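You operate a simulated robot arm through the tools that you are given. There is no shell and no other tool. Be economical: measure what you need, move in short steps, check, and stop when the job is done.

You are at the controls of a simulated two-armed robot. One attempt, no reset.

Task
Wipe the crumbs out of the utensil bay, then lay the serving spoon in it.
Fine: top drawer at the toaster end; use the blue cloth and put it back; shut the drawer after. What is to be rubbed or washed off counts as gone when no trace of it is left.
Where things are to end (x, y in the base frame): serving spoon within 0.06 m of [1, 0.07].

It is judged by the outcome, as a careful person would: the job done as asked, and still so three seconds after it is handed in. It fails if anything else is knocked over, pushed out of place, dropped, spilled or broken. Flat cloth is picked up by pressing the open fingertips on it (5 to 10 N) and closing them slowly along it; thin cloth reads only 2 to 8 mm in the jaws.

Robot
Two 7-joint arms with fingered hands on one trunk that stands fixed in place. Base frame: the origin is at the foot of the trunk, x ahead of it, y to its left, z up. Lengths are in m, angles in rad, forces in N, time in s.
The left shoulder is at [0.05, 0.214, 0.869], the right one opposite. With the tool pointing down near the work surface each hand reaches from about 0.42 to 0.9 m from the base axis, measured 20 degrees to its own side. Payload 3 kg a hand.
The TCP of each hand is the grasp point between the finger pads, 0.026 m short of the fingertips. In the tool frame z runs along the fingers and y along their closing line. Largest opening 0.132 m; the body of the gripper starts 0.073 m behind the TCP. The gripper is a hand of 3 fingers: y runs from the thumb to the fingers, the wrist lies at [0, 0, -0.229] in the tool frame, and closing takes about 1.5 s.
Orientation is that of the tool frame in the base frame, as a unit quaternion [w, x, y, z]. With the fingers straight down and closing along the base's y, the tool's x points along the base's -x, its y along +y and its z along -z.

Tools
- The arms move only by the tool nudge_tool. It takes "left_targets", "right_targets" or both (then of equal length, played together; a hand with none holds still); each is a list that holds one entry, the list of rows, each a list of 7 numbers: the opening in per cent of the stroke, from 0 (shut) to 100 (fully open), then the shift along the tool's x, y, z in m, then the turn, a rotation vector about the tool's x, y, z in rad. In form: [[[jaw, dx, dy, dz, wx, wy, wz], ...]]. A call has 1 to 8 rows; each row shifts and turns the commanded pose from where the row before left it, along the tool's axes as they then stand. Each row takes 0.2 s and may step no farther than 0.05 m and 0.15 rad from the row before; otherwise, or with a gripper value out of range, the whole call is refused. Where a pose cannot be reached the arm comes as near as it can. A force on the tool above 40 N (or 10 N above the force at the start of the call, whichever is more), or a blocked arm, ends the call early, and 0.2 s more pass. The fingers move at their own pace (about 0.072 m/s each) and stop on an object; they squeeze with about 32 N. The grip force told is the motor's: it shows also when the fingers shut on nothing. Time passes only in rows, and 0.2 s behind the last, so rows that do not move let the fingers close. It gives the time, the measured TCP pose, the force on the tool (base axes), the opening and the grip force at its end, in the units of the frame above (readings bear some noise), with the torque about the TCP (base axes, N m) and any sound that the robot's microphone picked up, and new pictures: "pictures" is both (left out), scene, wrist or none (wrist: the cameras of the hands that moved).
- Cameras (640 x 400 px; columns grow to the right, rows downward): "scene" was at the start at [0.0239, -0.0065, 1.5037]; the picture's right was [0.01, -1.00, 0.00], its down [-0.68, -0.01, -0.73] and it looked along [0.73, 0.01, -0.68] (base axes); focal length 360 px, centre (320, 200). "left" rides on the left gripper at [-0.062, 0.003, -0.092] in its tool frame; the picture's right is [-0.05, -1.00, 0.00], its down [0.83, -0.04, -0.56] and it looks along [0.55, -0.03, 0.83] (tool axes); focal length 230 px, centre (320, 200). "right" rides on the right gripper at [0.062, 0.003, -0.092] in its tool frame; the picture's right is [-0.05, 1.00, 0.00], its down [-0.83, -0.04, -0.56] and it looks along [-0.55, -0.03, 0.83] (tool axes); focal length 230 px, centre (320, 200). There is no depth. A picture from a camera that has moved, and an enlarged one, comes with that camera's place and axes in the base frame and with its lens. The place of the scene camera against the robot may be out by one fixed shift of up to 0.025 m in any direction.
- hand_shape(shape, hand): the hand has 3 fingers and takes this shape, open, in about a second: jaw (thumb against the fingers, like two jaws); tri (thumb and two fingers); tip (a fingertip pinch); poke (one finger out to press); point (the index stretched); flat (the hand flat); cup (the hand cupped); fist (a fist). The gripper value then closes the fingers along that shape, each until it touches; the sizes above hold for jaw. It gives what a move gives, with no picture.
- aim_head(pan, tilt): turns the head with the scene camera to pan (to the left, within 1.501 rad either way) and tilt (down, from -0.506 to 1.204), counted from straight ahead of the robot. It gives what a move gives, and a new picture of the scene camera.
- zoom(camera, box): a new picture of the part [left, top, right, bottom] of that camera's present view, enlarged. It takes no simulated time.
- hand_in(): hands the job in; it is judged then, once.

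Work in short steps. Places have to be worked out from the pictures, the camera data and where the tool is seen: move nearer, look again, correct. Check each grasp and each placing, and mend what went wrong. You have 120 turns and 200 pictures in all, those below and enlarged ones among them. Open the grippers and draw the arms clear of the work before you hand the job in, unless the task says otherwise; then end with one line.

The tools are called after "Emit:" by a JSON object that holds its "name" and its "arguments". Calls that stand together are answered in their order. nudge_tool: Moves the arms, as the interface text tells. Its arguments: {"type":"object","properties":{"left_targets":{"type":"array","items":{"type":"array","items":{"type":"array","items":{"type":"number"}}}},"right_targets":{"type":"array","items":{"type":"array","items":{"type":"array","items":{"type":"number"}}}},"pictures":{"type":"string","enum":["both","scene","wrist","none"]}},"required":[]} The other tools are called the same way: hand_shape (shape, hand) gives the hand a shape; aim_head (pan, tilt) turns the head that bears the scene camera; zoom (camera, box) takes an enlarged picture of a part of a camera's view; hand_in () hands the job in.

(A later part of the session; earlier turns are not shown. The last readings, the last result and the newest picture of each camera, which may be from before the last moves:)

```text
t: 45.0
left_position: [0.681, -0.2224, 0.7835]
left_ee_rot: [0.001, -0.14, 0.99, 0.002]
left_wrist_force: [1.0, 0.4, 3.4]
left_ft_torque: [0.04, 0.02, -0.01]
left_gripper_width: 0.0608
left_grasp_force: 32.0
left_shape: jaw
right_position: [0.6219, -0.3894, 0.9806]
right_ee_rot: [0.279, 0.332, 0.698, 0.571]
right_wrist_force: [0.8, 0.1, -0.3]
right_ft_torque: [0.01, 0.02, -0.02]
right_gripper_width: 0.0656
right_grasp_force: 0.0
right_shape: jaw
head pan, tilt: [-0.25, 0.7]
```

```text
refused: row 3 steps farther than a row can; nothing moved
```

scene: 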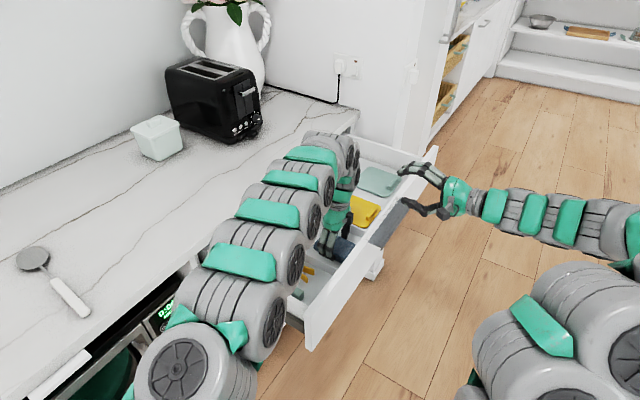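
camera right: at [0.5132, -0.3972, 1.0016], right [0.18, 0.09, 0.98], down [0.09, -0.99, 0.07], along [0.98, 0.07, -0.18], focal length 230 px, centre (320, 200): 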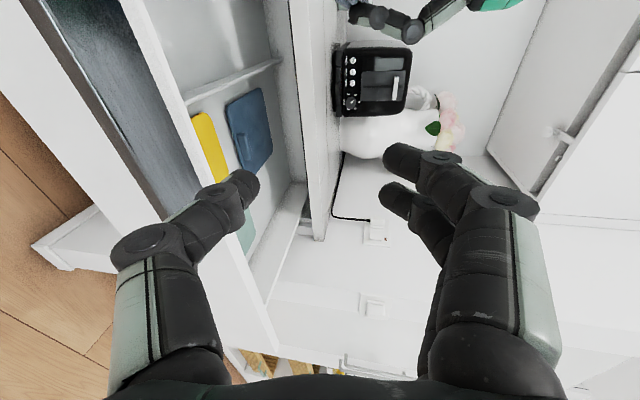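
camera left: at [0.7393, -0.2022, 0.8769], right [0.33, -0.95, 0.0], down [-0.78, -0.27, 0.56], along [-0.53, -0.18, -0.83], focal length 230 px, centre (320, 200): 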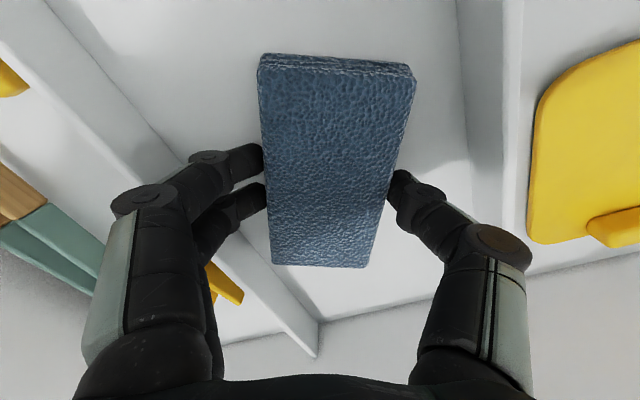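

Row 3 too long; trim it.

Emit:
{"name": "nudge_tool", "arguments": {"left_targets": [[[25, 0, 0, -0.012, 0, 0, 0], [25, -0.044, 0.0213, 0, 0, 0, 0], [25, -0.044, 0.0213, 0, 0, 0, 0], [25, 0, 0, 0.014, 0, 0, 0], [25, 0.018, -0.0087, 0, 0, 0, 0], [25, 0.027, -0.013, 0, 0, 0, 0], [25, 0.027, -0.013, 0, 0, 0, 0], [25, 0.018, -0.0087, 0, 0, 0, 0]]], "pictures": "wrist"}}

```text
t: 46.8
left_position: [0.6781, -0.2226, 0.7814]
left_ee_rot: [0.001, -0.139, 0.99, 0.002]
left_wrist_force: [8.1, 7.4, 32.8]
left_ft_torque: [0.3, -0.09, -0.08]
left_gripper_width: 0.0609
left_grasp_force: 31.9
left_shape: jaw
right_position: [0.6219, -0.389, 0.9823]
right_ee_rot: [0.279, 0.33, 0.698, 0.571]
right_wrist_force: [0.0, 0.4, 0.9]
right_ft_torque: [0.01, 0.0, 0.0]
right_gripper_width: 0.0657
right_grasp_force: 0.0
right_shape: jaw
head pan, tilt: [-0.25, 0.7]
camera left: at [0.7361, -0.2027, 0.8734], right [0.33, -0.95, 0.0], down [-0.79, -0.27, 0.55], along [-0.52, -0.18, -0.83], focal length 230 px, centre (320, 200)
```

left: 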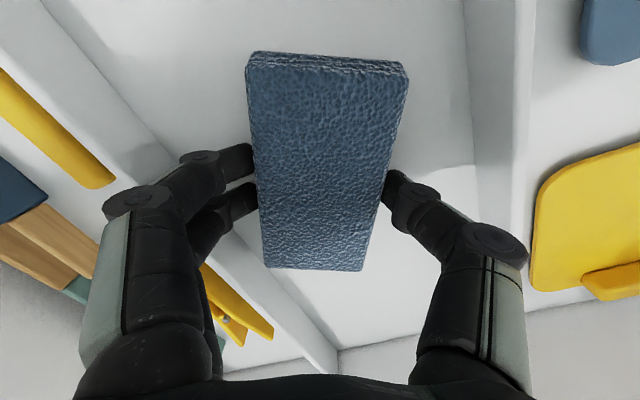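

The drawer contents have shifted in view: the drawer seems to have slid a bit. Check with the scene camera.

Emit:
{"name": "zoom", "arguments": {"camera": "scene", "box": [200, 120, 460, 360]}}

Emit:
{"name": "zoom", "arguments": {"camera": "right", "box": [0, 0, 320, 400]}}

```text
1.67 times, centred on (330, 240) of scene
camera zoom: at [0.0232, -0.0284, 1.5082], right [-0.25, -0.97, 0.0], down [-0.62, 0.16, -0.77], along [0.74, -0.19, -0.64], focal length 600 px, centre (303, 133)
```

zoom: 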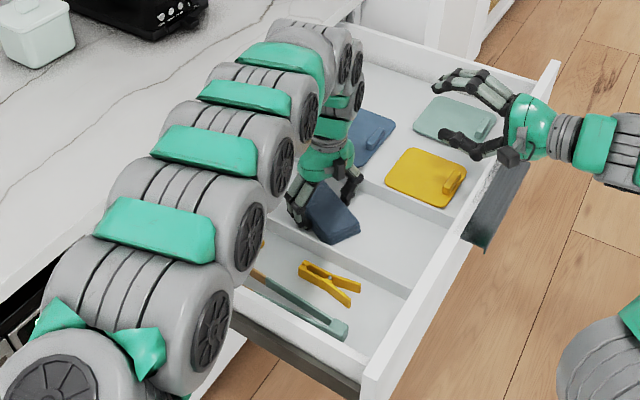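

```text
1.00 times, centred on (160, 200) of right (not enlarged: the box is as wide or as high as the picture)
camera zoom: at [0.5127, -0.3973, 1.0017], right [0.17, 0.09, 0.98], down [0.09, -0.99, 0.07], along [0.98, 0.07, -0.18], focal length 230 px, centre (480, 200)
```

zoom: 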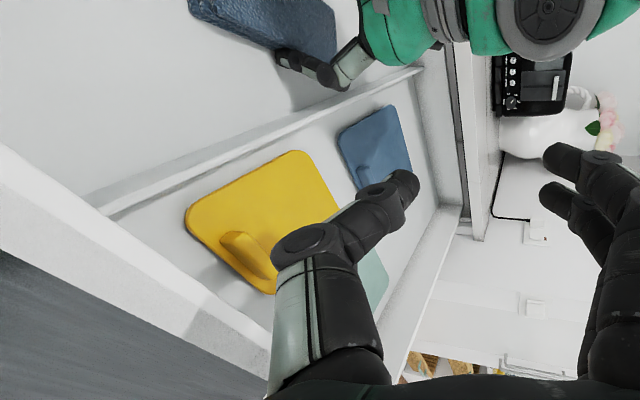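

The drawer actually extends farther: forward strokes pulled it out to ≈0.455 m, so the whole bay is now clear of the counter. But it slides freely, so I'll hold the handle with the right hand while wiping. Lift the cloth a little and draw the right hand back in front of the handle.

Emit:
{"name": "nudge_tool", "arguments": {"right_targets": [[[50, 0, 0.02, 0, 0, 0, 0], [50, -0.0016, -0.0084, -0.0377, 0, 0, 0], [50, -0.0016, -0.0084, -0.0377, 0, 0, 0], [50, -0.0016, -0.0084, -0.0377, 0, 0, 0], [50, -0.0016, -0.0084, -0.0377, 0, 0, 0], [50, -0.0016, -0.0084, -0.0377, -0.1, 0, 0], [50, 0, 0, 0, -0.12, 0, 0]]], "left_targets": [[[25, 0, 0, -0.006, 0, 0, 0], [25, 0, 0, 0, 0, 0, 0], [25, 0, 0, 0, 0, 0, 0], [25, 0, 0, 0, 0, 0, 0], [25, 0, 0, 0, 0, 0, 0], [25, 0, 0, 0, 0, 0, 0], [25, 0, 0, 0, 0, 0, 0]]], "pictures": "both"}}

```text
t: 48.4
left_position: [0.68, -0.2213, 0.7858]
left_ee_rot: [-0.001, -0.139, 0.99, 0.002]
left_wrist_force: [0.0, 0.7, -1.0]
left_ft_torque: [0.01, 0.0, 0.04]
left_gripper_width: 0.061
left_grasp_force: 32.4
left_shape: jaw
right_position: [0.4785, -0.5148, 0.9969]
right_ee_rot: [0.315, 0.298, 0.63, 0.645]
right_wrist_force: [0.7, 0.5, 0.6]
right_ft_torque: [0.0, 0.0, -0.03]
right_gripper_width: 0.0656
right_grasp_force: 0.1
right_shape: jaw
head pan, tilt: [-0.25, 0.7]
camera right: at [0.3677, -0.5242, 0.9966], right [0.0, -0.05, 1.0], down [0.09, -0.99, -0.05], along [1.0, 0.09, 0.0], focal length 230 px, centre (320, 200)
camera left: at [0.7363, -0.2025, 0.8788], right [0.33, -0.95, 0.0], down [-0.79, -0.27, 0.55], along [-0.53, -0.18, -0.83], focal length 230 px, centre (320, 200)
```

scene: 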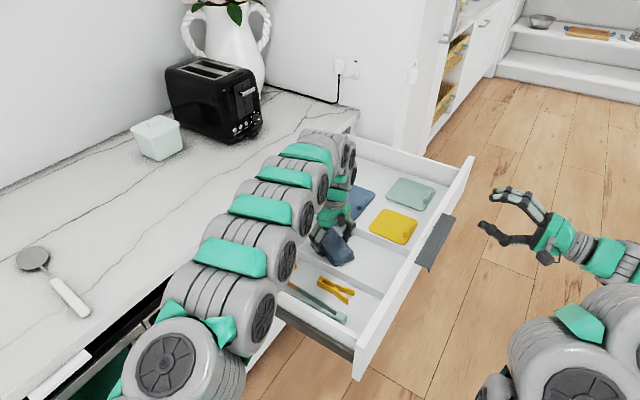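
right: 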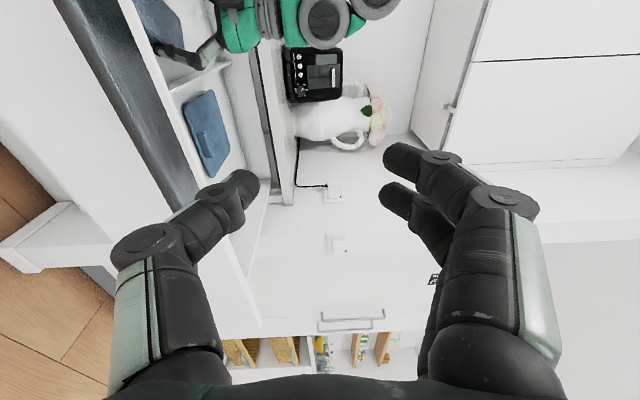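
left: 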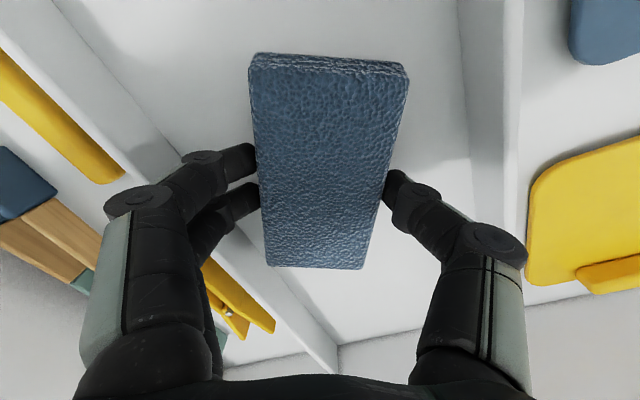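

Lower the right hand to handle height, 7 cm out.

Emit:
{"name": "nudge_tool", "arguments": {"right_targets": [[[50, 0, -0.045, 0, 0, 0, 0], [50, 0, -0.045, 0, 0, 0, 0], [50, 0, -0.044, 0, 0, 0, 0]]], "pictures": "wrist"}}

```text
t: 49.1
left_position: [0.6793, -0.2218, 0.7856]
left_ee_rot: [0.0, -0.139, 0.99, 0.002]
left_wrist_force: [0.2, -0.3, -1.4]
left_ft_torque: [0.04, -0.02, -0.02]
left_gripper_width: 0.0609
left_grasp_force: 31.7
left_shape: jaw
right_position: [0.4837, -0.5124, 0.8611]
right_ee_rot: [0.313, 0.298, 0.63, 0.645]
right_wrist_force: [-0.8, -0.6, 0.4]
right_ft_torque: [0.0, -0.02, 0.0]
right_gripper_width: 0.0657
right_grasp_force: 0.1
right_shape: jaw
head pan, tilt: [-0.25, 0.7]
camera right: at [0.3731, -0.5209, 0.861], right [0.0, -0.05, 1.0], down [0.09, -0.99, -0.05], along [1.0, 0.09, 0.0], focal length 230 px, centre (320, 200)
```

right: 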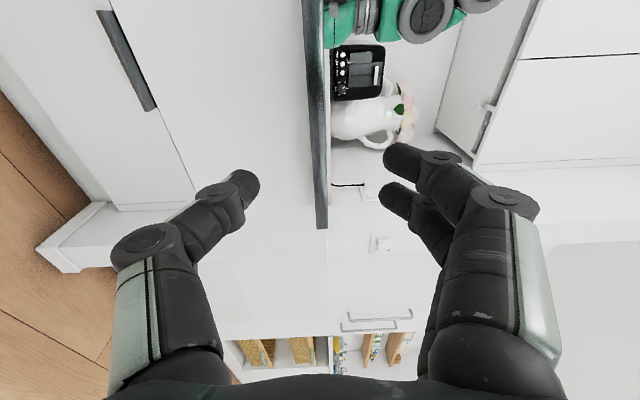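

Handle at the right height. Advance and grip it.

Emit:
{"name": "nudge_tool", "arguments": {"right_targets": [[[50, 0, 0, 0.025, 0, 0, 0], [50, 0, 0, 0.02, 0, 0, 0], [45, 0, 0, 0.017, 0, 0, 0], [25, 0, 0, 0, 0, 0, 0], [10, 0, 0, 0, 0, 0, 0], [0, 0, 0, 0, 0, 0, 0], [0, 0, 0, 0, 0, 0, 0]]], "pictures": "wrist"}}

```text
t: 50.8
left_position: [0.6799, -0.2215, 0.787]
left_ee_rot: [-0.001, -0.14, 0.99, 0.002]
left_wrist_force: [0.4, 0.6, -0.9]
left_ft_torque: [0.01, -0.01, 0.01]
left_gripper_width: 0.0609
left_grasp_force: 31.8
left_shape: jaw
right_position: [0.5333, -0.4706, 0.8633]
right_ee_rot: [0.313, 0.297, 0.63, 0.646]
right_wrist_force: [9.4, 4.6, -1.0]
right_ft_torque: [0.22, -0.21, -0.04]
right_gripper_width: 0.0094
right_grasp_force: 31.9
right_shape: jaw
head pan, tilt: [-0.25, 0.7]
camera right: at [0.4231, -0.4813, 0.8634], right [0.0, -0.05, 1.0], down [0.09, -0.99, -0.05], along [1.0, 0.09, 0.0], focal length 230 px, centre (320, 200)
```

right: 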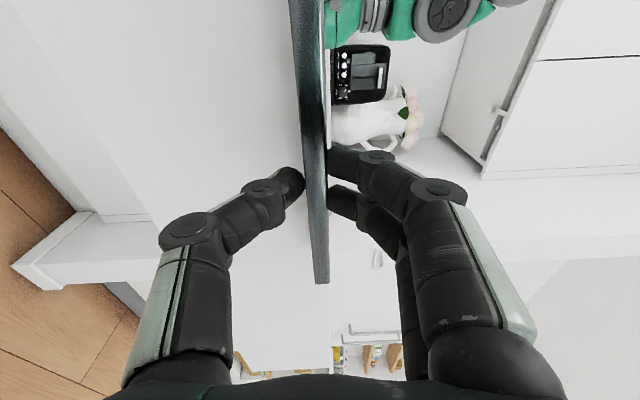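

Handle held firmly. Now wipe with real rubbing: press and sweep to the rear then toward the front in the yawed pose.

Emit:
{"name": "nudge_tool", "arguments": {"left_targets": [[[25, 0, 0, 0.0055, 0, 0, 0], [25, -0.0284, 0.0146, 0, 0, 0, 0], [25, -0.0284, 0.0146, 0, 0, 0, 0], [25, -0.0284, 0.0146, 0, 0, 0, 0], [25, 0.032, -0.0165, 0, 0, 0, 0], [25, 0.032, -0.0165, 0, 0, 0, 0], [25, 0.032, -0.0165, 0, 0, 0, 0], [25, 0.032, -0.0165, 0, 0, 0, 0]]], "pictures": "scene"}}

```text
t: 52.5
left_position: [0.645, -0.2564, 0.7818]
left_ee_rot: [0.0, -0.14, 0.99, 0.002]
left_wrist_force: [5.3, 4.8, 16.0]
left_ft_torque: [0.12, -0.06, -0.1]
left_gripper_width: 0.0609
left_grasp_force: 32.4
left_shape: jaw
right_position: [0.5336, -0.4722, 0.8632]
right_ee_rot: [0.313, 0.298, 0.631, 0.645]
right_wrist_force: [14.3, 9.2, -0.1]
right_ft_torque: [0.2, -0.26, -0.07]
right_gripper_width: 0.0096
right_grasp_force: 31.9
right_shape: jaw
head pan, tilt: [-0.25, 0.7]
```

scene: 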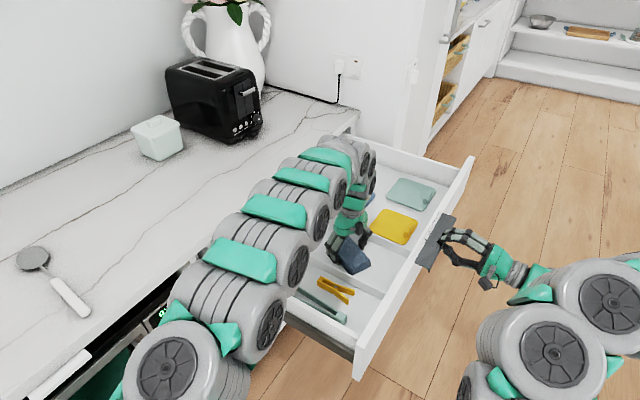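

Works well (16 N, drawer steady). Continue to the front end, shift right, and sweep to the rear.

Emit:
{"name": "nudge_tool", "arguments": {"left_targets": [[[25, 0.0356, -0.0183, 0, 0, 0, 0], [25, 0.0356, -0.0183, 0, 0, 0, 0], [25, -0.0055, -0.0107, 0, 0, 0, 0], [25, -0.04, 0.0206, 0, 0, 0, 0], [25, -0.04, 0.0206, 0, 0, 0, 0], [25, -0.04, 0.0206, 0, 0, 0, 0], [25, -0.04, 0.0206, 0, 0, 0, 0], [25, -0.04, 0.0206, 0, 0, 0, 0]]], "pictures": "wrist"}}

```text
t: 54.4
left_position: [0.7584, -0.1656, 0.7799]
left_ee_rot: [0.001, -0.14, 0.99, 0.001]
left_wrist_force: [-1.8, -4.1, 13.6]
left_ft_torque: [-0.05, 0.02, 0.03]
left_gripper_width: 0.0611
left_grasp_force: 32.2
left_shape: jaw
right_position: [0.5329, -0.4728, 0.8635]
right_ee_rot: [0.313, 0.297, 0.631, 0.645]
right_wrist_force: [16.7, 12.6, -1.2]
right_ft_torque: [0.19, -0.19, 0.04]
right_gripper_width: 0.0092
right_grasp_force: 32.7
right_shape: jaw
head pan, tilt: [-0.25, 0.7]
camera left: at [0.8161, -0.1464, 0.8735], right [0.32, -0.95, 0.0], down [-0.79, -0.27, 0.55], along [-0.52, -0.18, -0.83], focal length 230 px, centre (320, 200)
```

left: 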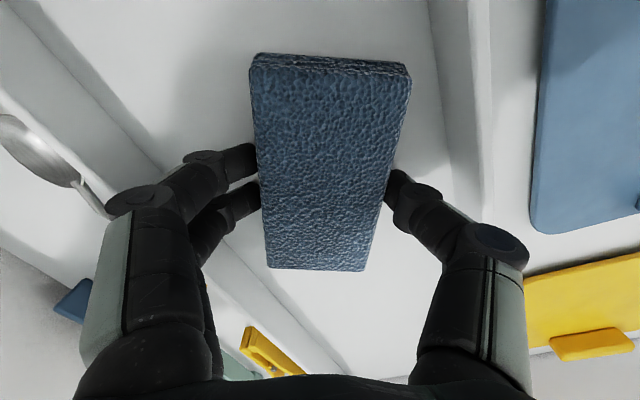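

Look at the floor beyond the cloth (rear of the bay).

Emit:
{"name": "zoom", "arguments": {"camera": "left", "box": [100, 0, 460, 70]}}

Emit:
{"name": "zoom", "arguments": {"camera": "scene", "box": [290, 120, 420, 300]}}

```text
1.78 times, centred on (280, 35) of left
camera zoom: at [0.8161, -0.1464, 0.8735], right [0.32, -0.95, 0.0], down [-0.79, -0.27, 0.55], along [-0.52, -0.18, -0.83], focal length 409 px, centre (391, 493)
```

zoom: 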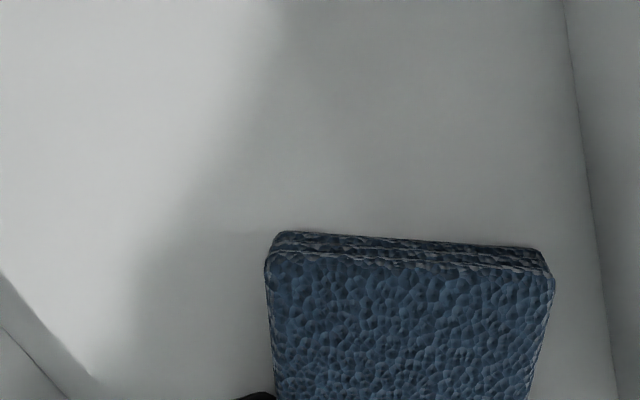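

```text
2.22 times, centred on (355, 210) of scene
camera zoom: at [0.0235, -0.0284, 1.5082], right [-0.25, -0.97, 0.0], down [-0.62, 0.16, -0.76], along [0.74, -0.19, -0.64], focal length 801 px, centre (242, 178)
```

zoom: 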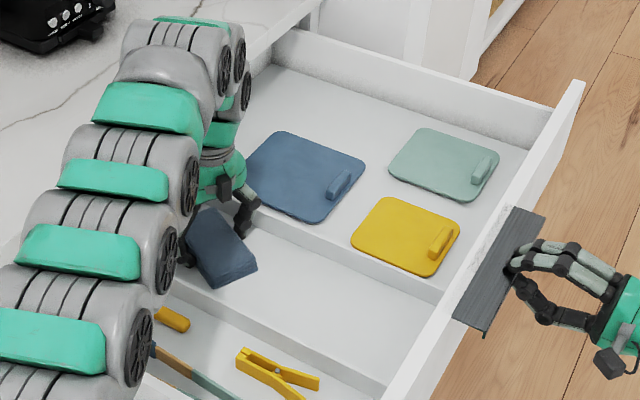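

Sweep forward again, shifted to the left side.

Emit:
{"name": "nudge_tool", "arguments": {"left_targets": [[[25, -0.004, 0.002, 0, 0, 0, 0], [25, 0.0082, 0.016, 0, 0, 0, 0], [25, 0.04, -0.0206, 0, 0, 0, 0], [25, 0.04, -0.0206, 0, 0, 0, 0], [25, 0.04, -0.0206, 0, 0, 0, 0], [25, 0.04, -0.0206, 0, 0, 0, 0], [25, 0.04, -0.0206, 0, 0, 0, 0]]], "pictures": "wrist"}}

```text
t: 56.0
left_position: [0.5835, -0.301, 0.7805]
left_ee_rot: [0.0, -0.14, 0.99, 0.001]
left_wrist_force: [0.3, -0.9, 1.3]
left_ft_torque: [0.04, 0.02, 0.0]
left_gripper_width: 0.0611
left_grasp_force: 32.2
left_shape: jaw
right_position: [0.5336, -0.4722, 0.8639]
right_ee_rot: [0.314, 0.297, 0.631, 0.644]
right_wrist_force: [13.2, 11.5, 0.4]
right_ft_torque: [0.23, -0.22, -0.02]
right_gripper_width: 0.0092
right_grasp_force: 31.6
right_shape: jaw
head pan, tilt: [-0.25, 0.7]
camera left: at [0.6406, -0.282, 0.8737], right [0.33, -0.95, 0.0], down [-0.79, -0.27, 0.56], along [-0.53, -0.18, -0.83], focal length 230 px, centre (320, 200)
```

left: 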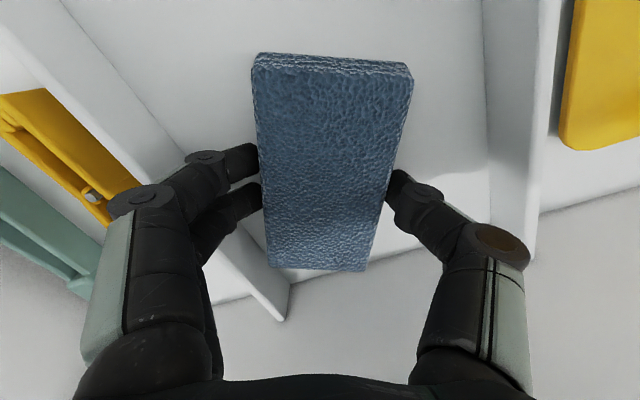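

Contact faded at the front; press 3 mm more and rub sideways there.

Emit:
{"name": "nudge_tool", "arguments": {"left_targets": [[[25, 0, 0, 0.003, 0, 0, 0], [25, -0.0069, -0.0133, 0, 0, 0, 0], [25, -0.0069, -0.0133, 0, 0, 0, 0], [25, 0.0069, 0.0133, 0, 0, 0, 0], [25, 0.0069, 0.0133, 0, 0, 0, 0], [25, -0.0069, -0.0133, 0, 0, 0, 0]]], "pictures": "none"}}

```text
t: 56.5
left_position: [0.5906, -0.3088, 0.7788]
left_ee_rot: [0.0, -0.139, 0.99, 0.002]
left_wrist_force: [-6.2, 6.6, 20.7]
left_ft_torque: [0.53, 0.21, 0.09]
left_gripper_width: 0.0615
left_grasp_force: 31.5
left_shape: jaw
right_position: [0.5343, -0.472, 0.8642]
right_ee_rot: [0.313, 0.298, 0.63, 0.645]
right_wrist_force: [12.6, 6.2, -0.2]
right_ft_torque: [0.23, -0.25, -0.06]
right_gripper_width: 0.009
right_grasp_force: 31.8
right_shape: jaw
head pan, tilt: [-0.25, 0.7]
stopped in row 2 (left hand): the force on the tool passed its limit at 42 N (the readings are from after the stop); the commanded pose is now the measured one
```

Slightly too hard; ease 1.5 mm and rub, then lift and yaw the other way.

Emit:
{"name": "nudge_tool", "arguments": {"left_targets": [[[25, 0, 0, -0.0008, 0, 0, 0], [25, -0.005, -0.01, 0, 0, 0, 0], [25, 0.0069, 0.0133, 0, 0, 0, 0], [25, 0.005, 0.01, 0, 0, 0, 0], [25, -0.005, -0.01, -0.01, 0, 0, 0], [25, 0, 0, 0, 0, 0, -0.15], [25, 0, 0, 0, 0, 0, -0.15], [25, 0, 0, 0, 0, 0, -0.15]]], "pictures": "none"}}

```text
t: 58.3
left_position: [0.588, -0.3059, 0.7892]
left_ee_rot: [0.001, -0.357, 0.934, 0.002]
left_wrist_force: [-2.4, -1.8, -1.2]
left_ft_torque: [0.24, -0.21, 0.03]
left_gripper_width: 0.061
left_grasp_force: 32.2
left_shape: jaw
right_position: [0.5336, -0.4717, 0.8632]
right_ee_rot: [0.312, 0.298, 0.631, 0.645]
right_wrist_force: [13.0, 11.8, 1.4]
right_ft_torque: [0.25, -0.26, 0.05]
right_gripper_width: 0.0089
right_grasp_force: 31.8
right_shape: jaw
head pan, tilt: [-0.25, 0.7]
```

Now aligned straight: press, shift right, and sweep to the rear along the right divider.

Emit:
{"name": "nudge_tool", "arguments": {"left_targets": [[[25, 0.006, 0, 0.0085, 0, 0, 0], [25, 0, -0.013, 0, 0, 0, 0], [25, 0, -0.012, 0, 0, 0, 0], [25, -0.045, 0, 0, 0, 0, 0], [25, -0.045, 0, 0, 0, 0, 0], [25, -0.045, 0, 0, 0, 0, 0], [25, -0.045, 0, 0, 0, 0, 0], [25, -0.045, 0, 0, 0, 0, 0]]], "pictures": "wrist"}}

```text
t: 60.1
left_position: [0.7608, -0.1709, 0.7809]
left_ee_rot: [0.001, -0.356, 0.934, 0.001]
left_wrist_force: [0.7, 0.5, 6.0]
left_ft_torque: [0.13, 0.14, 0.07]
left_gripper_width: 0.0603
left_grasp_force: 31.9
left_shape: jaw
left hand out of reach, approached as far as the arm can: row 8
right_position: [0.5341, -0.4724, 0.8634]
right_ee_rot: [0.313, 0.299, 0.63, 0.644]
right_wrist_force: [11.7, 11.9, 0.3]
right_ft_torque: [0.23, -0.23, -0.01]
right_gripper_width: 0.0089
right_grasp_force: 32.2
right_shape: jaw
head pan, tilt: [-0.25, 0.7]
camera left: at [0.8033, -0.1284, 0.8734], right [0.7, -0.71, 0.0], down [-0.59, -0.59, 0.55], along [-0.39, -0.39, -0.83], focal length 230 px, centre (320, 200)
```

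left: 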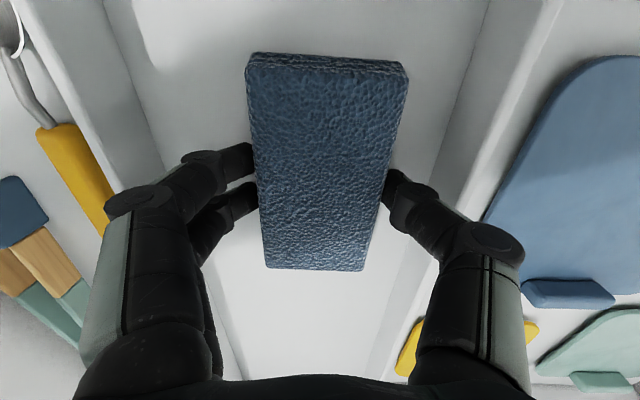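

Shift left and sweep forward along the left divider.

Emit:
{"name": "nudge_tool", "arguments": {"left_targets": [[[25, 0, 0.015, 0.001, 0, 0, 0], [25, 0, 0.014, 0, 0, 0, 0], [25, 0.045, 0, 0, 0, 0, 0], [25, 0.045, 0, 0, 0, 0, 0], [25, 0.045, 0, 0, 0, 0, 0], [25, 0.045, 0, 0, 0, 0, 0], [25, 0.04, 0, 0, 0, 0, 0]]], "pictures": "wrist"}}

```text
t: 61.8
left_position: [0.5821, -0.2943, 0.7802]
left_ee_rot: [0.002, -0.357, 0.934, -0.002]
left_wrist_force: [5.2, -1.9, 3.8]
left_ft_torque: [0.14, 0.16, -0.01]
left_gripper_width: 0.0603
left_grasp_force: 32.1
left_shape: jaw
right_position: [0.5322, -0.4716, 0.8629]
right_ee_rot: [0.314, 0.297, 0.63, 0.646]
right_wrist_force: [10.2, 5.8, 1.7]
right_ft_torque: [0.22, -0.24, -0.05]
right_gripper_width: 0.0088
right_grasp_force: 31.7
right_shape: jaw
head pan, tilt: [-0.25, 0.7]
stopped in row 7 (left hand): the force on the tool passed its limit at 41 N (the readings are from after the stop); the commanded pose is now the measured one
camera left: at [0.6238, -0.2508, 0.8727], right [0.7, -0.71, 0.0], down [-0.59, -0.59, 0.55], along [-0.39, -0.39, -0.83], focal length 230 px, centre (320, 200)
```

left: 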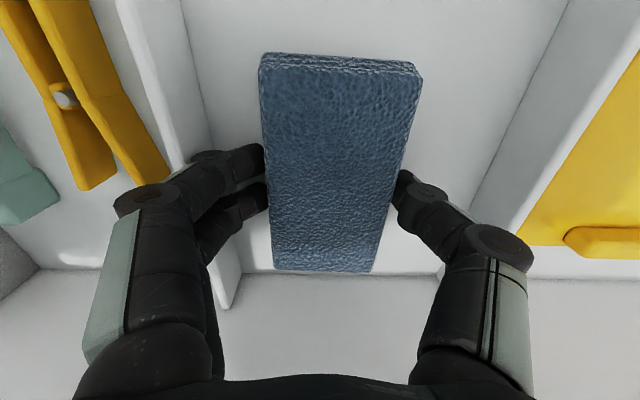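

Now lift, recentre and yaw −0.45 rad for the opposite corners.

Emit:
{"name": "nudge_tool", "arguments": {"left_targets": [[[25, -0.012, -0.02, -0.01, 0, 0, 0], [25, 0, 0, 0, 0, 0, -0.15], [25, 0, 0, 0, 0, 0, -0.15], [25, 0, 0, 0, 0, 0, -0.15], [25, 0, 0, 0.0095, 0, 0, 0], [25, -0.0405, -0.0196, 0, 0, 0, 0], [25, -0.0405, -0.0196, 0, 0, 0, 0], [25, -0.0405, -0.0196, 0, 0, 0, 0]]], "pictures": "wrist"}}

```text
t: 63.4
left_position: [0.6878, -0.2599, 0.7811]
left_ee_rot: [0.002, -0.426, 0.905, 0.002]
left_wrist_force: [-10.5, 22.2, 11.5]
left_ft_torque: [-0.24, -0.25, 0.42]
left_gripper_width: 0.0614
left_grasp_force: 31.6
left_shape: jaw
left hand out of reach, approached as far as the arm can: row 3, 4, 8
right_position: [0.5343, -0.4705, 0.8631]
right_ee_rot: [0.313, 0.298, 0.631, 0.644]
right_wrist_force: [6.6, 3.3, 1.9]
right_ft_torque: [0.27, -0.28, -0.02]
right_gripper_width: 0.0089
right_grasp_force: 32.3
right_shape: jaw
head pan, tilt: [-0.25, 0.7]
stopped in row 8 (left hand): the force on the tool passed its limit at 53 N (the readings are from after the stop); the commanded pose is now the measured one
camera left: at [0.7238, -0.2108, 0.8738], right [0.8, -0.6, 0.0], down [-0.5, -0.67, 0.55], along [-0.33, -0.44, -0.83], focal length 230 px, centre (320, 200)
```

left: 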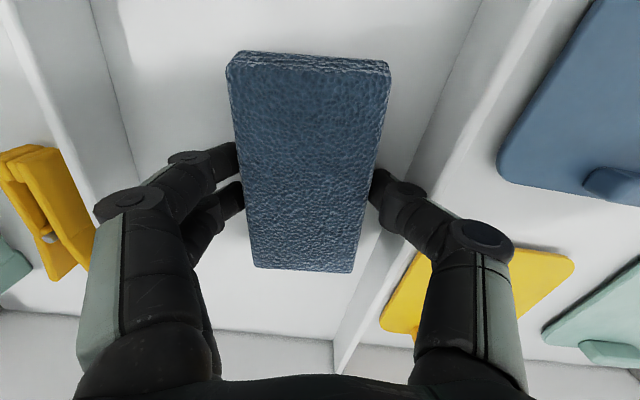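

Negative yaw is joint-limited. Go back to +yaw, offset to the right, for one more full pass along the right divider edge.

Emit:
{"name": "nudge_tool", "arguments": {"left_targets": [[[25, 0, 0.015, -0.01, 0, 0, 0], [25, 0, 0, 0, 0, 0, 0.15], [25, 0, 0, 0, 0, 0, 0.15], [25, 0, 0, 0, 0, 0, 0.15], [25, 0, 0, 0.0095, 0, 0, 0.14], [25, -0.0356, 0.0183, 0, 0, 0, 0], [25, -0.0356, 0.0183, 0, 0, 0, 0], [25, -0.0356, 0.0183, 0, 0, 0, 0]]], "pictures": "wrist"}}

```text
t: 65.2
left_position: [0.7612, -0.1714, 0.7795]
left_ee_rot: [0.001, -0.142, 0.99, 0.001]
left_wrist_force: [-0.6, -1.1, -0.5]
left_ft_torque: [0.02, -0.05, -0.01]
left_gripper_width: 0.0603
left_grasp_force: 32.3
left_shape: jaw
right_position: [0.5341, -0.4723, 0.8643]
right_ee_rot: [0.313, 0.299, 0.631, 0.644]
right_wrist_force: [11.3, 12.9, 3.8]
right_ft_torque: [0.25, -0.28, 0.04]
right_gripper_width: 0.0085
right_grasp_force: 31.7
right_shape: jaw
head pan, tilt: [-0.25, 0.7]
camera left: at [0.8178, -0.1511, 0.8731], right [0.33, -0.94, 0.0], down [-0.79, -0.28, 0.55], along [-0.52, -0.18, -0.83], focal length 230 px, centre (320, 200)
```

left: 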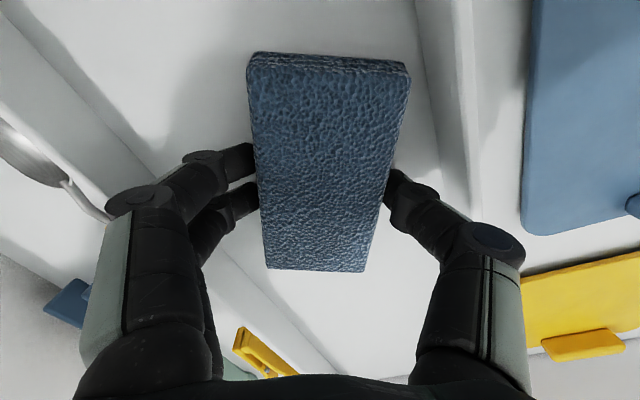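

No contact force here; press 3 mm more and sweep forward.

Emit:
{"name": "nudge_tool", "arguments": {"left_targets": [[[25, 0, 0, 0.0025, 0, 0, 0], [25, -0.006, -0.006, 0, 0, 0, 0], [25, 0.04, -0.0206, 0, 0, 0, 0], [25, 0.04, -0.0206, 0, 0, 0, 0], [25, 0.04, -0.0206, 0, 0, 0, 0], [25, 0.04, -0.0206, 0, 0, 0, 0], [25, 0.04, -0.0206, 0, 0, 0, 0]]], "pictures": "wrist"}}

```text
t: 66.8
left_position: [0.5968, -0.3258, 0.779]
left_ee_rot: [0.001, -0.142, 0.99, 0.0]
left_wrist_force: [6.0, 5.3, 27.1]
left_ft_torque: [0.45, -0.04, -0.12]
left_gripper_width: 0.0602
left_grasp_force: 32.7
left_shape: jaw
left hand out of reach, approached as far as the arm can: row 2
right_position: [0.5328, -0.4721, 0.8628]
right_ee_rot: [0.313, 0.299, 0.631, 0.644]
right_wrist_force: [10.7, 8.4, 2.7]
right_ft_torque: [0.29, -0.27, 0.02]
right_gripper_width: 0.0088
right_grasp_force: 32.5
right_shape: jaw
head pan, tilt: [-0.25, 0.7]
camera left: at [0.6533, -0.3061, 0.871], right [0.33, -0.94, 0.0], down [-0.79, -0.28, 0.55], along [-0.52, -0.18, -0.83], focal length 230 px, centre (320, 200)
```

left: 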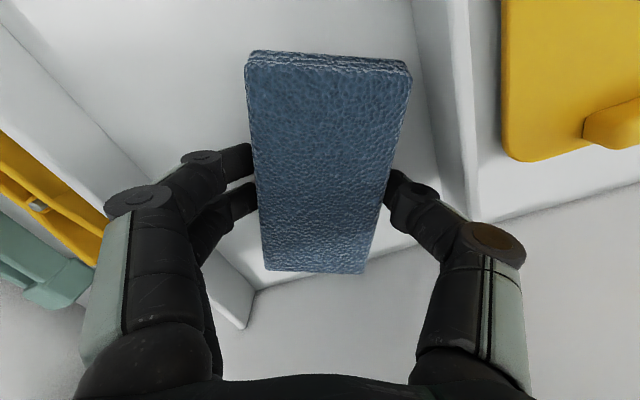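

Solid contact (27 N). One more sweep to the rear with a slightly deepening press.

Emit:
{"name": "nudge_tool", "arguments": {"left_targets": [[[25, 0.0, 0.008, -0.0005, 0, 0, 0], [25, -0.04, 0.0206, 0.0004, 0, 0, 0], [25, -0.04, 0.0206, 0.0004, 0, 0, 0], [25, -0.04, 0.0206, 0.0004, 0, 0, 0], [25, -0.04, 0.0206, 0.0004, 0, 0, 0], [25, -0.035, 0.018, 0.0004, 0, 0, 0], [25, 0.0069, 0.0133, 0, 0, 0, 0], [25, -0.0069, -0.0133, 0, 0, 0, 0]]], "pictures": "wrist"}}

```text
t: 68.7
left_position: [0.7567, -0.1631, 0.7772]
left_ee_rot: [0.0, -0.143, 0.99, 0.002]
left_wrist_force: [-3.3, 2.5, 13.5]
left_ft_torque: [0.37, 0.13, 0.04]
left_gripper_width: 0.0604
left_grasp_force: 31.8
left_shape: jaw
right_position: [0.5328, -0.4727, 0.8624]
right_ee_rot: [0.314, 0.298, 0.63, 0.645]
right_wrist_force: [8.4, 6.3, 3.1]
right_ft_torque: [0.23, -0.26, -0.02]
right_gripper_width: 0.0086
right_grasp_force: 31.2
right_shape: jaw
head pan, tilt: [-0.25, 0.7]
stopped in row 8 (left hand): the force on the tool passed its limit at 45 N (the readings are from after the stop); the commanded pose is now the measured one
camera left: at [0.8131, -0.1434, 0.8707], right [0.33, -0.94, 0.0], down [-0.78, -0.28, 0.55], along [-0.52, -0.18, -0.83], focal length 230 px, centre (320, 200)
```

left: 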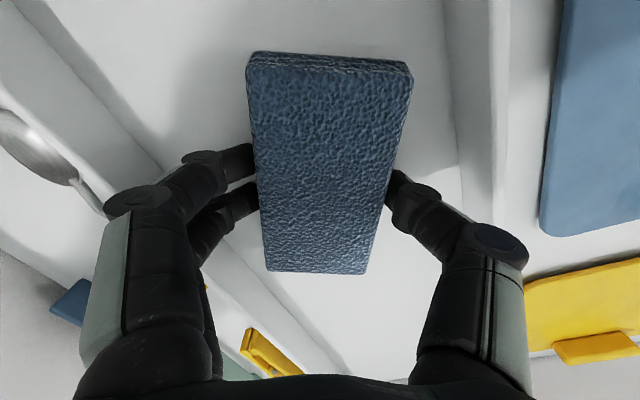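

Bay wiped wall to wall repeatedly. Lift out, unyaw, and start carrying the cloth back.

Emit:
{"name": "nudge_tool", "arguments": {"left_targets": [[[25, 0, 0, -0.045, 0, 0, 0], [25, 0, 0, -0.045, 0, 0, -0.15], [25, 0, 0, -0.045, 0, 0, -0.15], [25, 0, 0, -0.045, 0, 0, -0.15], [25, -0.024, 0.036, -0.01, 0, 0, 0], [25, -0.024, 0.036, 0, 0, 0, 0], [25, -0.024, 0.036, 0, 0, 0, 0], [25, -0.024, 0.036, 0, 0, 0, 0]]], "pictures": "both"}}

```text
t: 70.5
left_position: [0.7159, 0.026, 0.9509]
left_ee_rot: [0.002, -0.36, 0.933, 0.002]
left_wrist_force: [-0.3, -0.1, -0.8]
left_ft_torque: [-0.02, 0.01, 0.02]
left_gripper_width: 0.0601
left_grasp_force: 31.7
left_shape: jaw
left hand out of reach, approached as far as the arm can: row 2, 3
right_position: [0.534, -0.4726, 0.863]
right_ee_rot: [0.314, 0.298, 0.631, 0.644]
right_wrist_force: [9.1, 11.9, 3.2]
right_ft_torque: [0.27, -0.32, 0.07]
right_gripper_width: 0.0085
right_grasp_force: 31.9
right_shape: jaw
head pan, tilt: [-0.25, 0.7]
camera left: at [0.7584, 0.0687, 1.0428], right [0.71, -0.71, 0.0], down [-0.59, -0.59, 0.55], along [-0.39, -0.39, -0.83], focal length 230 px, centre (320, 200)
```

scene: 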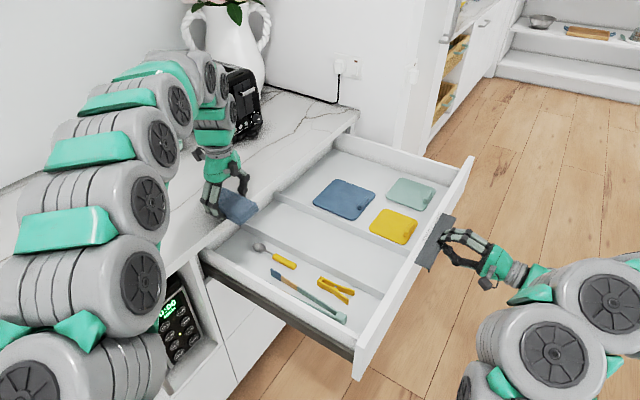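
left: 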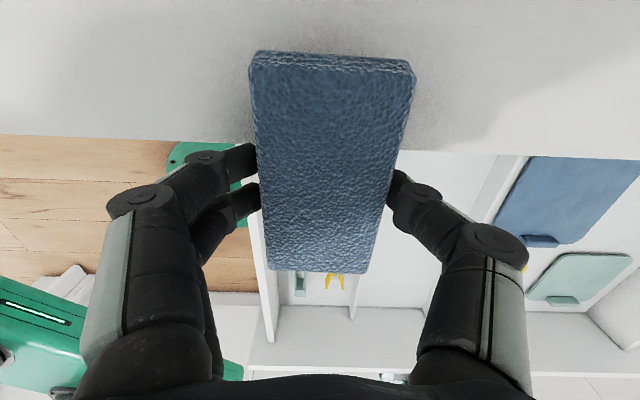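

Now the whole drawer is in view; zoom tightly on the bay floor, including its rear.

Emit:
{"name": "zoom", "arguments": {"camera": "scene", "box": [255, 185, 345, 245]}}

Emit:
{"name": "zoom", "arguments": {"camera": "scene", "box": [325, 220, 415, 290]}}

```text
6.67 times, centred on (300, 215) of scene
camera zoom: at [0.0236, -0.0284, 1.5082], right [-0.25, -0.97, 0.0], down [-0.62, 0.16, -0.76], along [0.74, -0.19, -0.64], focal length 2402 px, centre (453, 100)
```

zoom: 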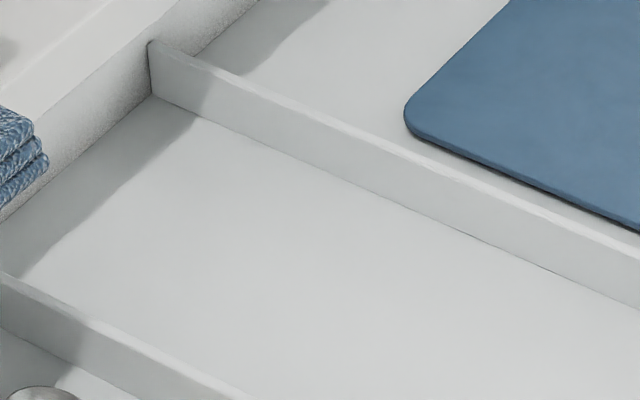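

```text
5.71 times, centred on (370, 255) of scene
camera zoom: at [0.0236, -0.0284, 1.5082], right [-0.25, -0.97, 0.0], down [-0.62, 0.16, -0.76], along [0.74, -0.19, -0.64], focal length 2059 px, centre (34, -114)
```

zoom: 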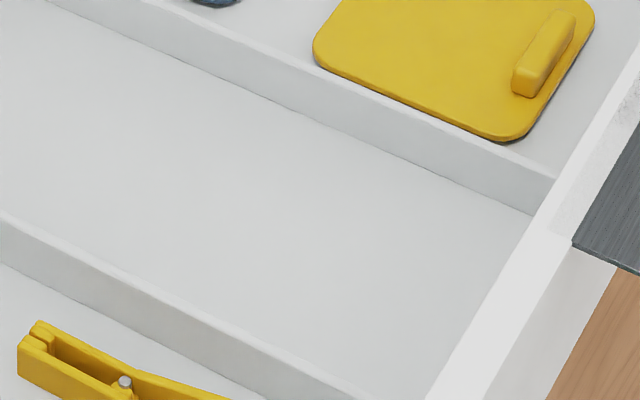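

Bay is spotless. Carry the cloth back to its original place.

Emit:
{"name": "nudge_tool", "arguments": {"left_targets": [[[25, -0.0281, 0.0389, -0.01, 0, 0, 0], [25, -0.0281, 0.0389, 0, 0, 0, 0], [25, -0.0281, 0.0389, 0, 0, 0, 0], [25, -0.0281, 0.0389, 0, 0, 0, 0], [25, -0.0281, 0.0389, 0, 0, 0, 0], [25, 0, 0, 0.02, 0, 0, 0]]], "pictures": "wrist"}}

```text
t: 71.9
left_position: [0.6881, 0.2663, 0.9406]
left_ee_rot: [0.001, -0.36, 0.933, 0.003]
left_wrist_force: [-0.6, 0.5, 0.0]
left_ft_torque: [0.0, -0.02, 0.01]
left_gripper_width: 0.0602
left_grasp_force: 32.7
left_shape: jaw
right_position: [0.533, -0.4738, 0.8628]
right_ee_rot: [0.312, 0.299, 0.631, 0.644]
right_wrist_force: [9.1, 12.8, 3.4]
right_ft_torque: [0.26, -0.32, 0.08]
right_gripper_width: 0.0082
right_grasp_force: 32.4
right_shape: jaw
head pan, tilt: [-0.25, 0.7]
camera left: at [0.7307, 0.3087, 1.0328], right [0.71, -0.7, 0.0], down [-0.59, -0.59, 0.55], along [-0.39, -0.39, -0.83], focal length 230 px, centre (320, 200)
```

left: 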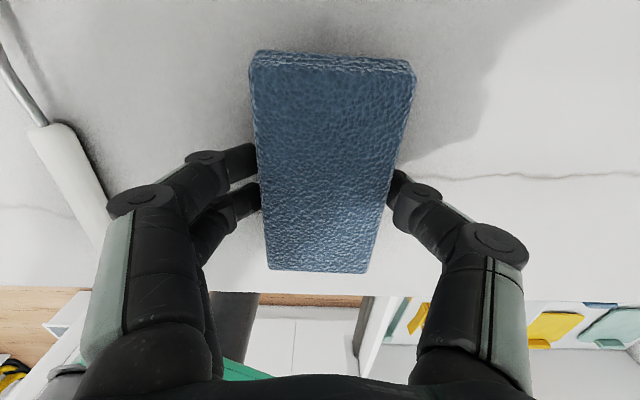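

Lower until contact.

Emit:
{"name": "nudge_tool", "arguments": {"left_targets": [[[25, 0, 0, 0.005, 0, 0, 0], [25, 0, 0, 0.004, 0, 0, 0], [25, 0, 0, 0.003, 0, 0, 0]]], "pictures": "none"}}

```text
t: 72.7
left_position: [0.6869, 0.2656, 0.9271]
left_ee_rot: [0.0, -0.361, 0.932, 0.002]
left_wrist_force: [-0.4, -0.4, -0.1]
left_ft_torque: [0.0, 0.03, -0.02]
left_gripper_width: 0.0602
left_grasp_force: 31.6
left_shape: jaw
right_position: [0.5333, -0.4728, 0.8641]
right_ee_rot: [0.313, 0.299, 0.631, 0.644]
right_wrist_force: [9.3, 13.9, 3.4]
right_ft_torque: [0.27, -0.32, 0.1]
right_gripper_width: 0.0087
right_grasp_force: 31.7
right_shape: jaw
head pan, tilt: [-0.25, 0.7]
```

Emit:
{"name": "nudge_tool", "arguments": {"left_targets": [[[25, 0, 0, 0.002, 0, 0, 0], [25, 0, 0, 0.002, 0, 0, 0]]], "pictures": "none"}}

```text
t: 73.3
left_position: [0.6881, 0.265, 0.9255]
left_ee_rot: [0.002, -0.361, 0.933, 0.002]
left_wrist_force: [-9.8, -0.8, 38.5]
left_ft_torque: [0.48, 0.72, 0.24]
left_gripper_width: 0.0604
left_grasp_force: 31.6
left_shape: jaw
right_position: [0.533, -0.4725, 0.8631]
right_ee_rot: [0.313, 0.299, 0.63, 0.644]
right_wrist_force: [11.2, 13.4, 2.0]
right_ft_torque: [0.26, -0.3, 0.05]
right_gripper_width: 0.0084
right_grasp_force: 31.4
right_shape: jaw
head pan, tilt: [-0.25, 0.7]
```

Touched down. Ease off, open, and lift.

Emit:
{"name": "nudge_tool", "arguments": {"left_targets": [[[25, 0, 0, -0.002, 0, 0, 0], [60, 0, 0, 0, 0, 0, 0], [80, 0, 0, 0, 0, 0, 0], [85, 0, 0, 0, 0, 0, 0], [85, 0, 0, -0.03, 0, 0, 0], [85, 0, 0, -0.04, 0, 0, 0], [85, 0, 0, -0.04, 0, 0, 0]]], "pictures": "both"}}

```text
t: 74.9
left_position: [0.6875, 0.2637, 1.0356]
left_ee_rot: [0.0, -0.36, 0.933, 0.003]
left_wrist_force: [-0.5, -0.4, 0.6]
left_ft_torque: [-0.04, 0.01, 0.0]
left_gripper_width: 0.1118
left_grasp_force: 0.0
left_shape: jaw
right_position: [0.5334, -0.4722, 0.8641]
right_ee_rot: [0.313, 0.299, 0.631, 0.644]
right_wrist_force: [8.8, 13.1, 3.7]
right_ft_torque: [0.29, -0.28, 0.09]
right_gripper_width: 0.0084
right_grasp_force: 31.8
right_shape: jaw
head pan, tilt: [-0.25, 0.7]
camera left: at [0.7302, 0.3064, 1.128], right [0.71, -0.7, 0.0], down [-0.59, -0.59, 0.55], along [-0.39, -0.39, -0.83], focal length 230 px, centre (320, 200)
```

scene: 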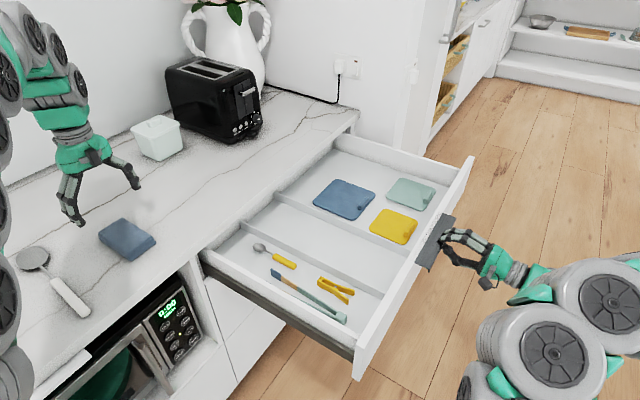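
left: 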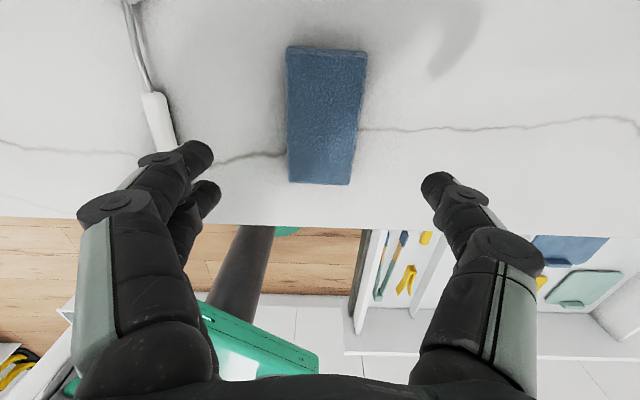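

Cloth is back in place. Now move over the spoon handle, grip point ≈(0.585,0.37).

Emit:
{"name": "nudge_tool", "arguments": {"left_targets": [[[85, 0.0012, 0.037, 0.009, 0, 0, 0.03], [85, 0.0012, 0.037, 0.009, 0, 0, 0.03], [70, 0.0012, 0.037, 0.009, 0, 0, 0], [60, 0.0012, 0.0365, 0.009, 0, 0, 0]]], "pictures": "both"}}

```text
t: 75.9
left_position: [0.5896, 0.3735, 0.9991]
left_ee_rot: [0.0, -0.333, 0.943, 0.002]
left_wrist_force: [0.1, 0.1, -0.2]
left_ft_torque: [0.02, -0.02, 0.0]
left_gripper_width: 0.08
left_grasp_force: 0.0
left_shape: jaw
right_position: [0.5341, -0.4726, 0.8633]
right_ee_rot: [0.313, 0.298, 0.63, 0.645]
right_wrist_force: [10.2, 13.3, 4.3]
right_ft_torque: [0.25, -0.29, 0.06]
right_gripper_width: 0.0081
right_grasp_force: 31.8
right_shape: jaw
head pan, tilt: [-0.25, 0.7]
camera left: at [0.6343, 0.4138, 1.0919], right [0.67, -0.75, 0.0], down [-0.62, -0.56, 0.55], along [-0.41, -0.37, -0.83], focal length 230 px, centre (320, 200)
```

scene: 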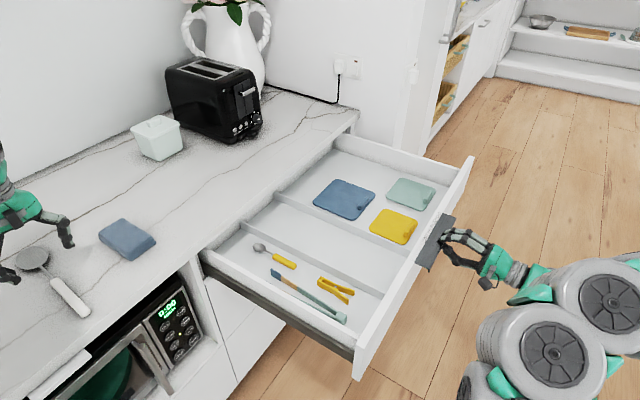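
left: 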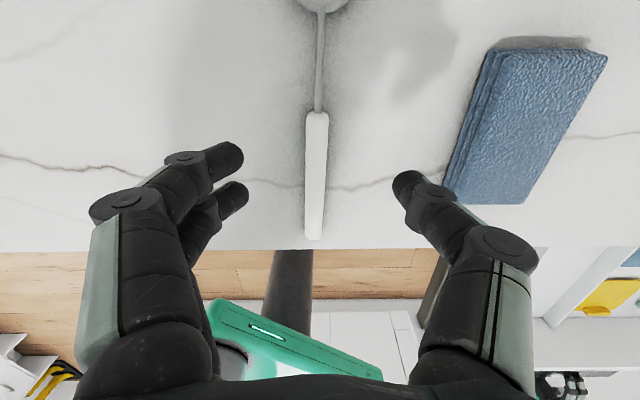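

Spoon handle lies centred between the fingers, grip point near the spoon's middle. Descend to z≈0.928 and close.

Emit:
{"name": "nudge_tool", "arguments": {"left_targets": [[[50, 0, 0.001, 0.03, 0, 0, 0], [50, 0, 0, 0.025, 0, 0, 0], [50, 0, 0, 0.015, 0, 0, 0], [30, 0, 0, 0, 0, 0, 0], [15, 0, 0, 0, 0, 0, 0], [0, 0, 0, 0, 0, 0, 0], [0, 0, 0, 0, 0, 0, 0]]], "pictures": "wrist"}}

```text
t: 77.5
left_position: [0.5877, 0.3741, 0.9311]
left_ee_rot: [0.0, -0.332, 0.943, 0.002]
left_wrist_force: [0.0, -0.4, 0.3]
left_ft_torque: [-0.02, 0.0, 0.02]
left_gripper_width: 0.013
left_grasp_force: 31.9
left_shape: jaw
right_position: [0.5338, -0.4726, 0.8634]
right_ee_rot: [0.313, 0.298, 0.631, 0.644]
right_wrist_force: [10.1, 13.1, 2.9]
right_ft_torque: [0.25, -0.32, 0.1]
right_gripper_width: 0.0082
right_grasp_force: 32.0
right_shape: jaw
head pan, tilt: [-0.25, 0.7]
camera left: at [0.6332, 0.4152, 1.0235], right [0.67, -0.75, 0.0], down [-0.62, -0.56, 0.55], along [-0.41, -0.37, -0.83], focal length 230 px, centre (320, 200)
```

left: 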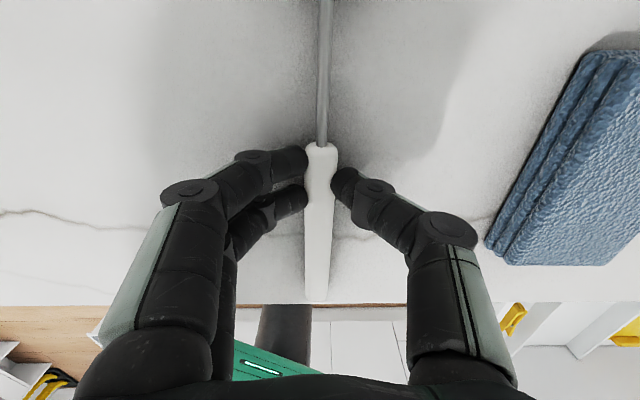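

Spoon gripped (13 mm). Lift and begin carrying toward the bay.

Emit:
{"name": "nudge_tool", "arguments": {"left_targets": [[[0, 0, 0, -0.045, 0, 0, 0], [0, 0, 0, -0.045, 0, 0, 0], [0, 0.0267, -0.0407, 0, 0, 0, 0], [0, 0.0267, -0.0407, 0, 0, 0, 0], [0, 0.0267, -0.0407, 0, 0, 0, 0], [0, 0.0267, -0.0407, 0, 0, 0, 0], [0, 0.0267, -0.0407, 0, 0, 0, 0], [0, 0.0267, -0.0407, 0, 0, 0, 0]]], "pictures": "both"}}

```text
t: 79.3
left_position: [0.6164, 0.0814, 1.0187]
left_ee_rot: [0.001, -0.332, 0.943, 0.002]
left_wrist_force: [0.0, 0.6, -0.4]
left_ft_torque: [-0.05, 0.01, 0.0]
left_gripper_width: 0.0128
left_grasp_force: 32.1
left_shape: jaw
right_position: [0.5331, -0.4722, 0.8644]
right_ee_rot: [0.313, 0.299, 0.63, 0.645]
right_wrist_force: [8.5, 12.5, 4.7]
right_ft_torque: [0.29, -0.32, 0.09]
right_gripper_width: 0.0083
right_grasp_force: 32.4
right_shape: jaw
head pan, tilt: [-0.25, 0.7]
camera left: at [0.6607, 0.1215, 1.1106], right [0.67, -0.75, 0.0], down [-0.62, -0.56, 0.55], along [-0.41, -0.37, -0.83], focal length 230 px, centre (320, 200)
```

scene: 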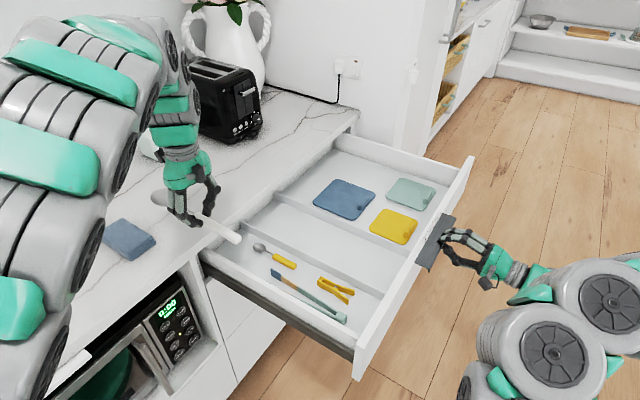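
left: 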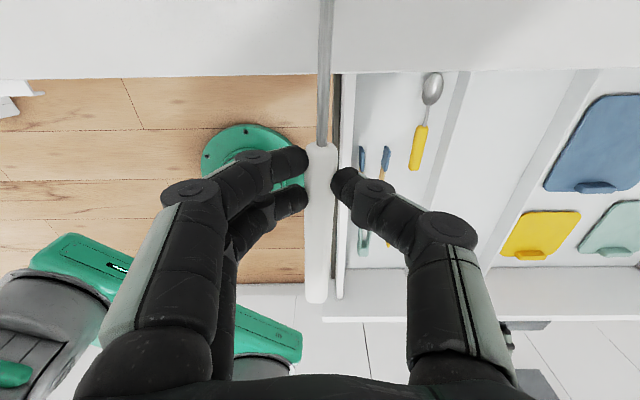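

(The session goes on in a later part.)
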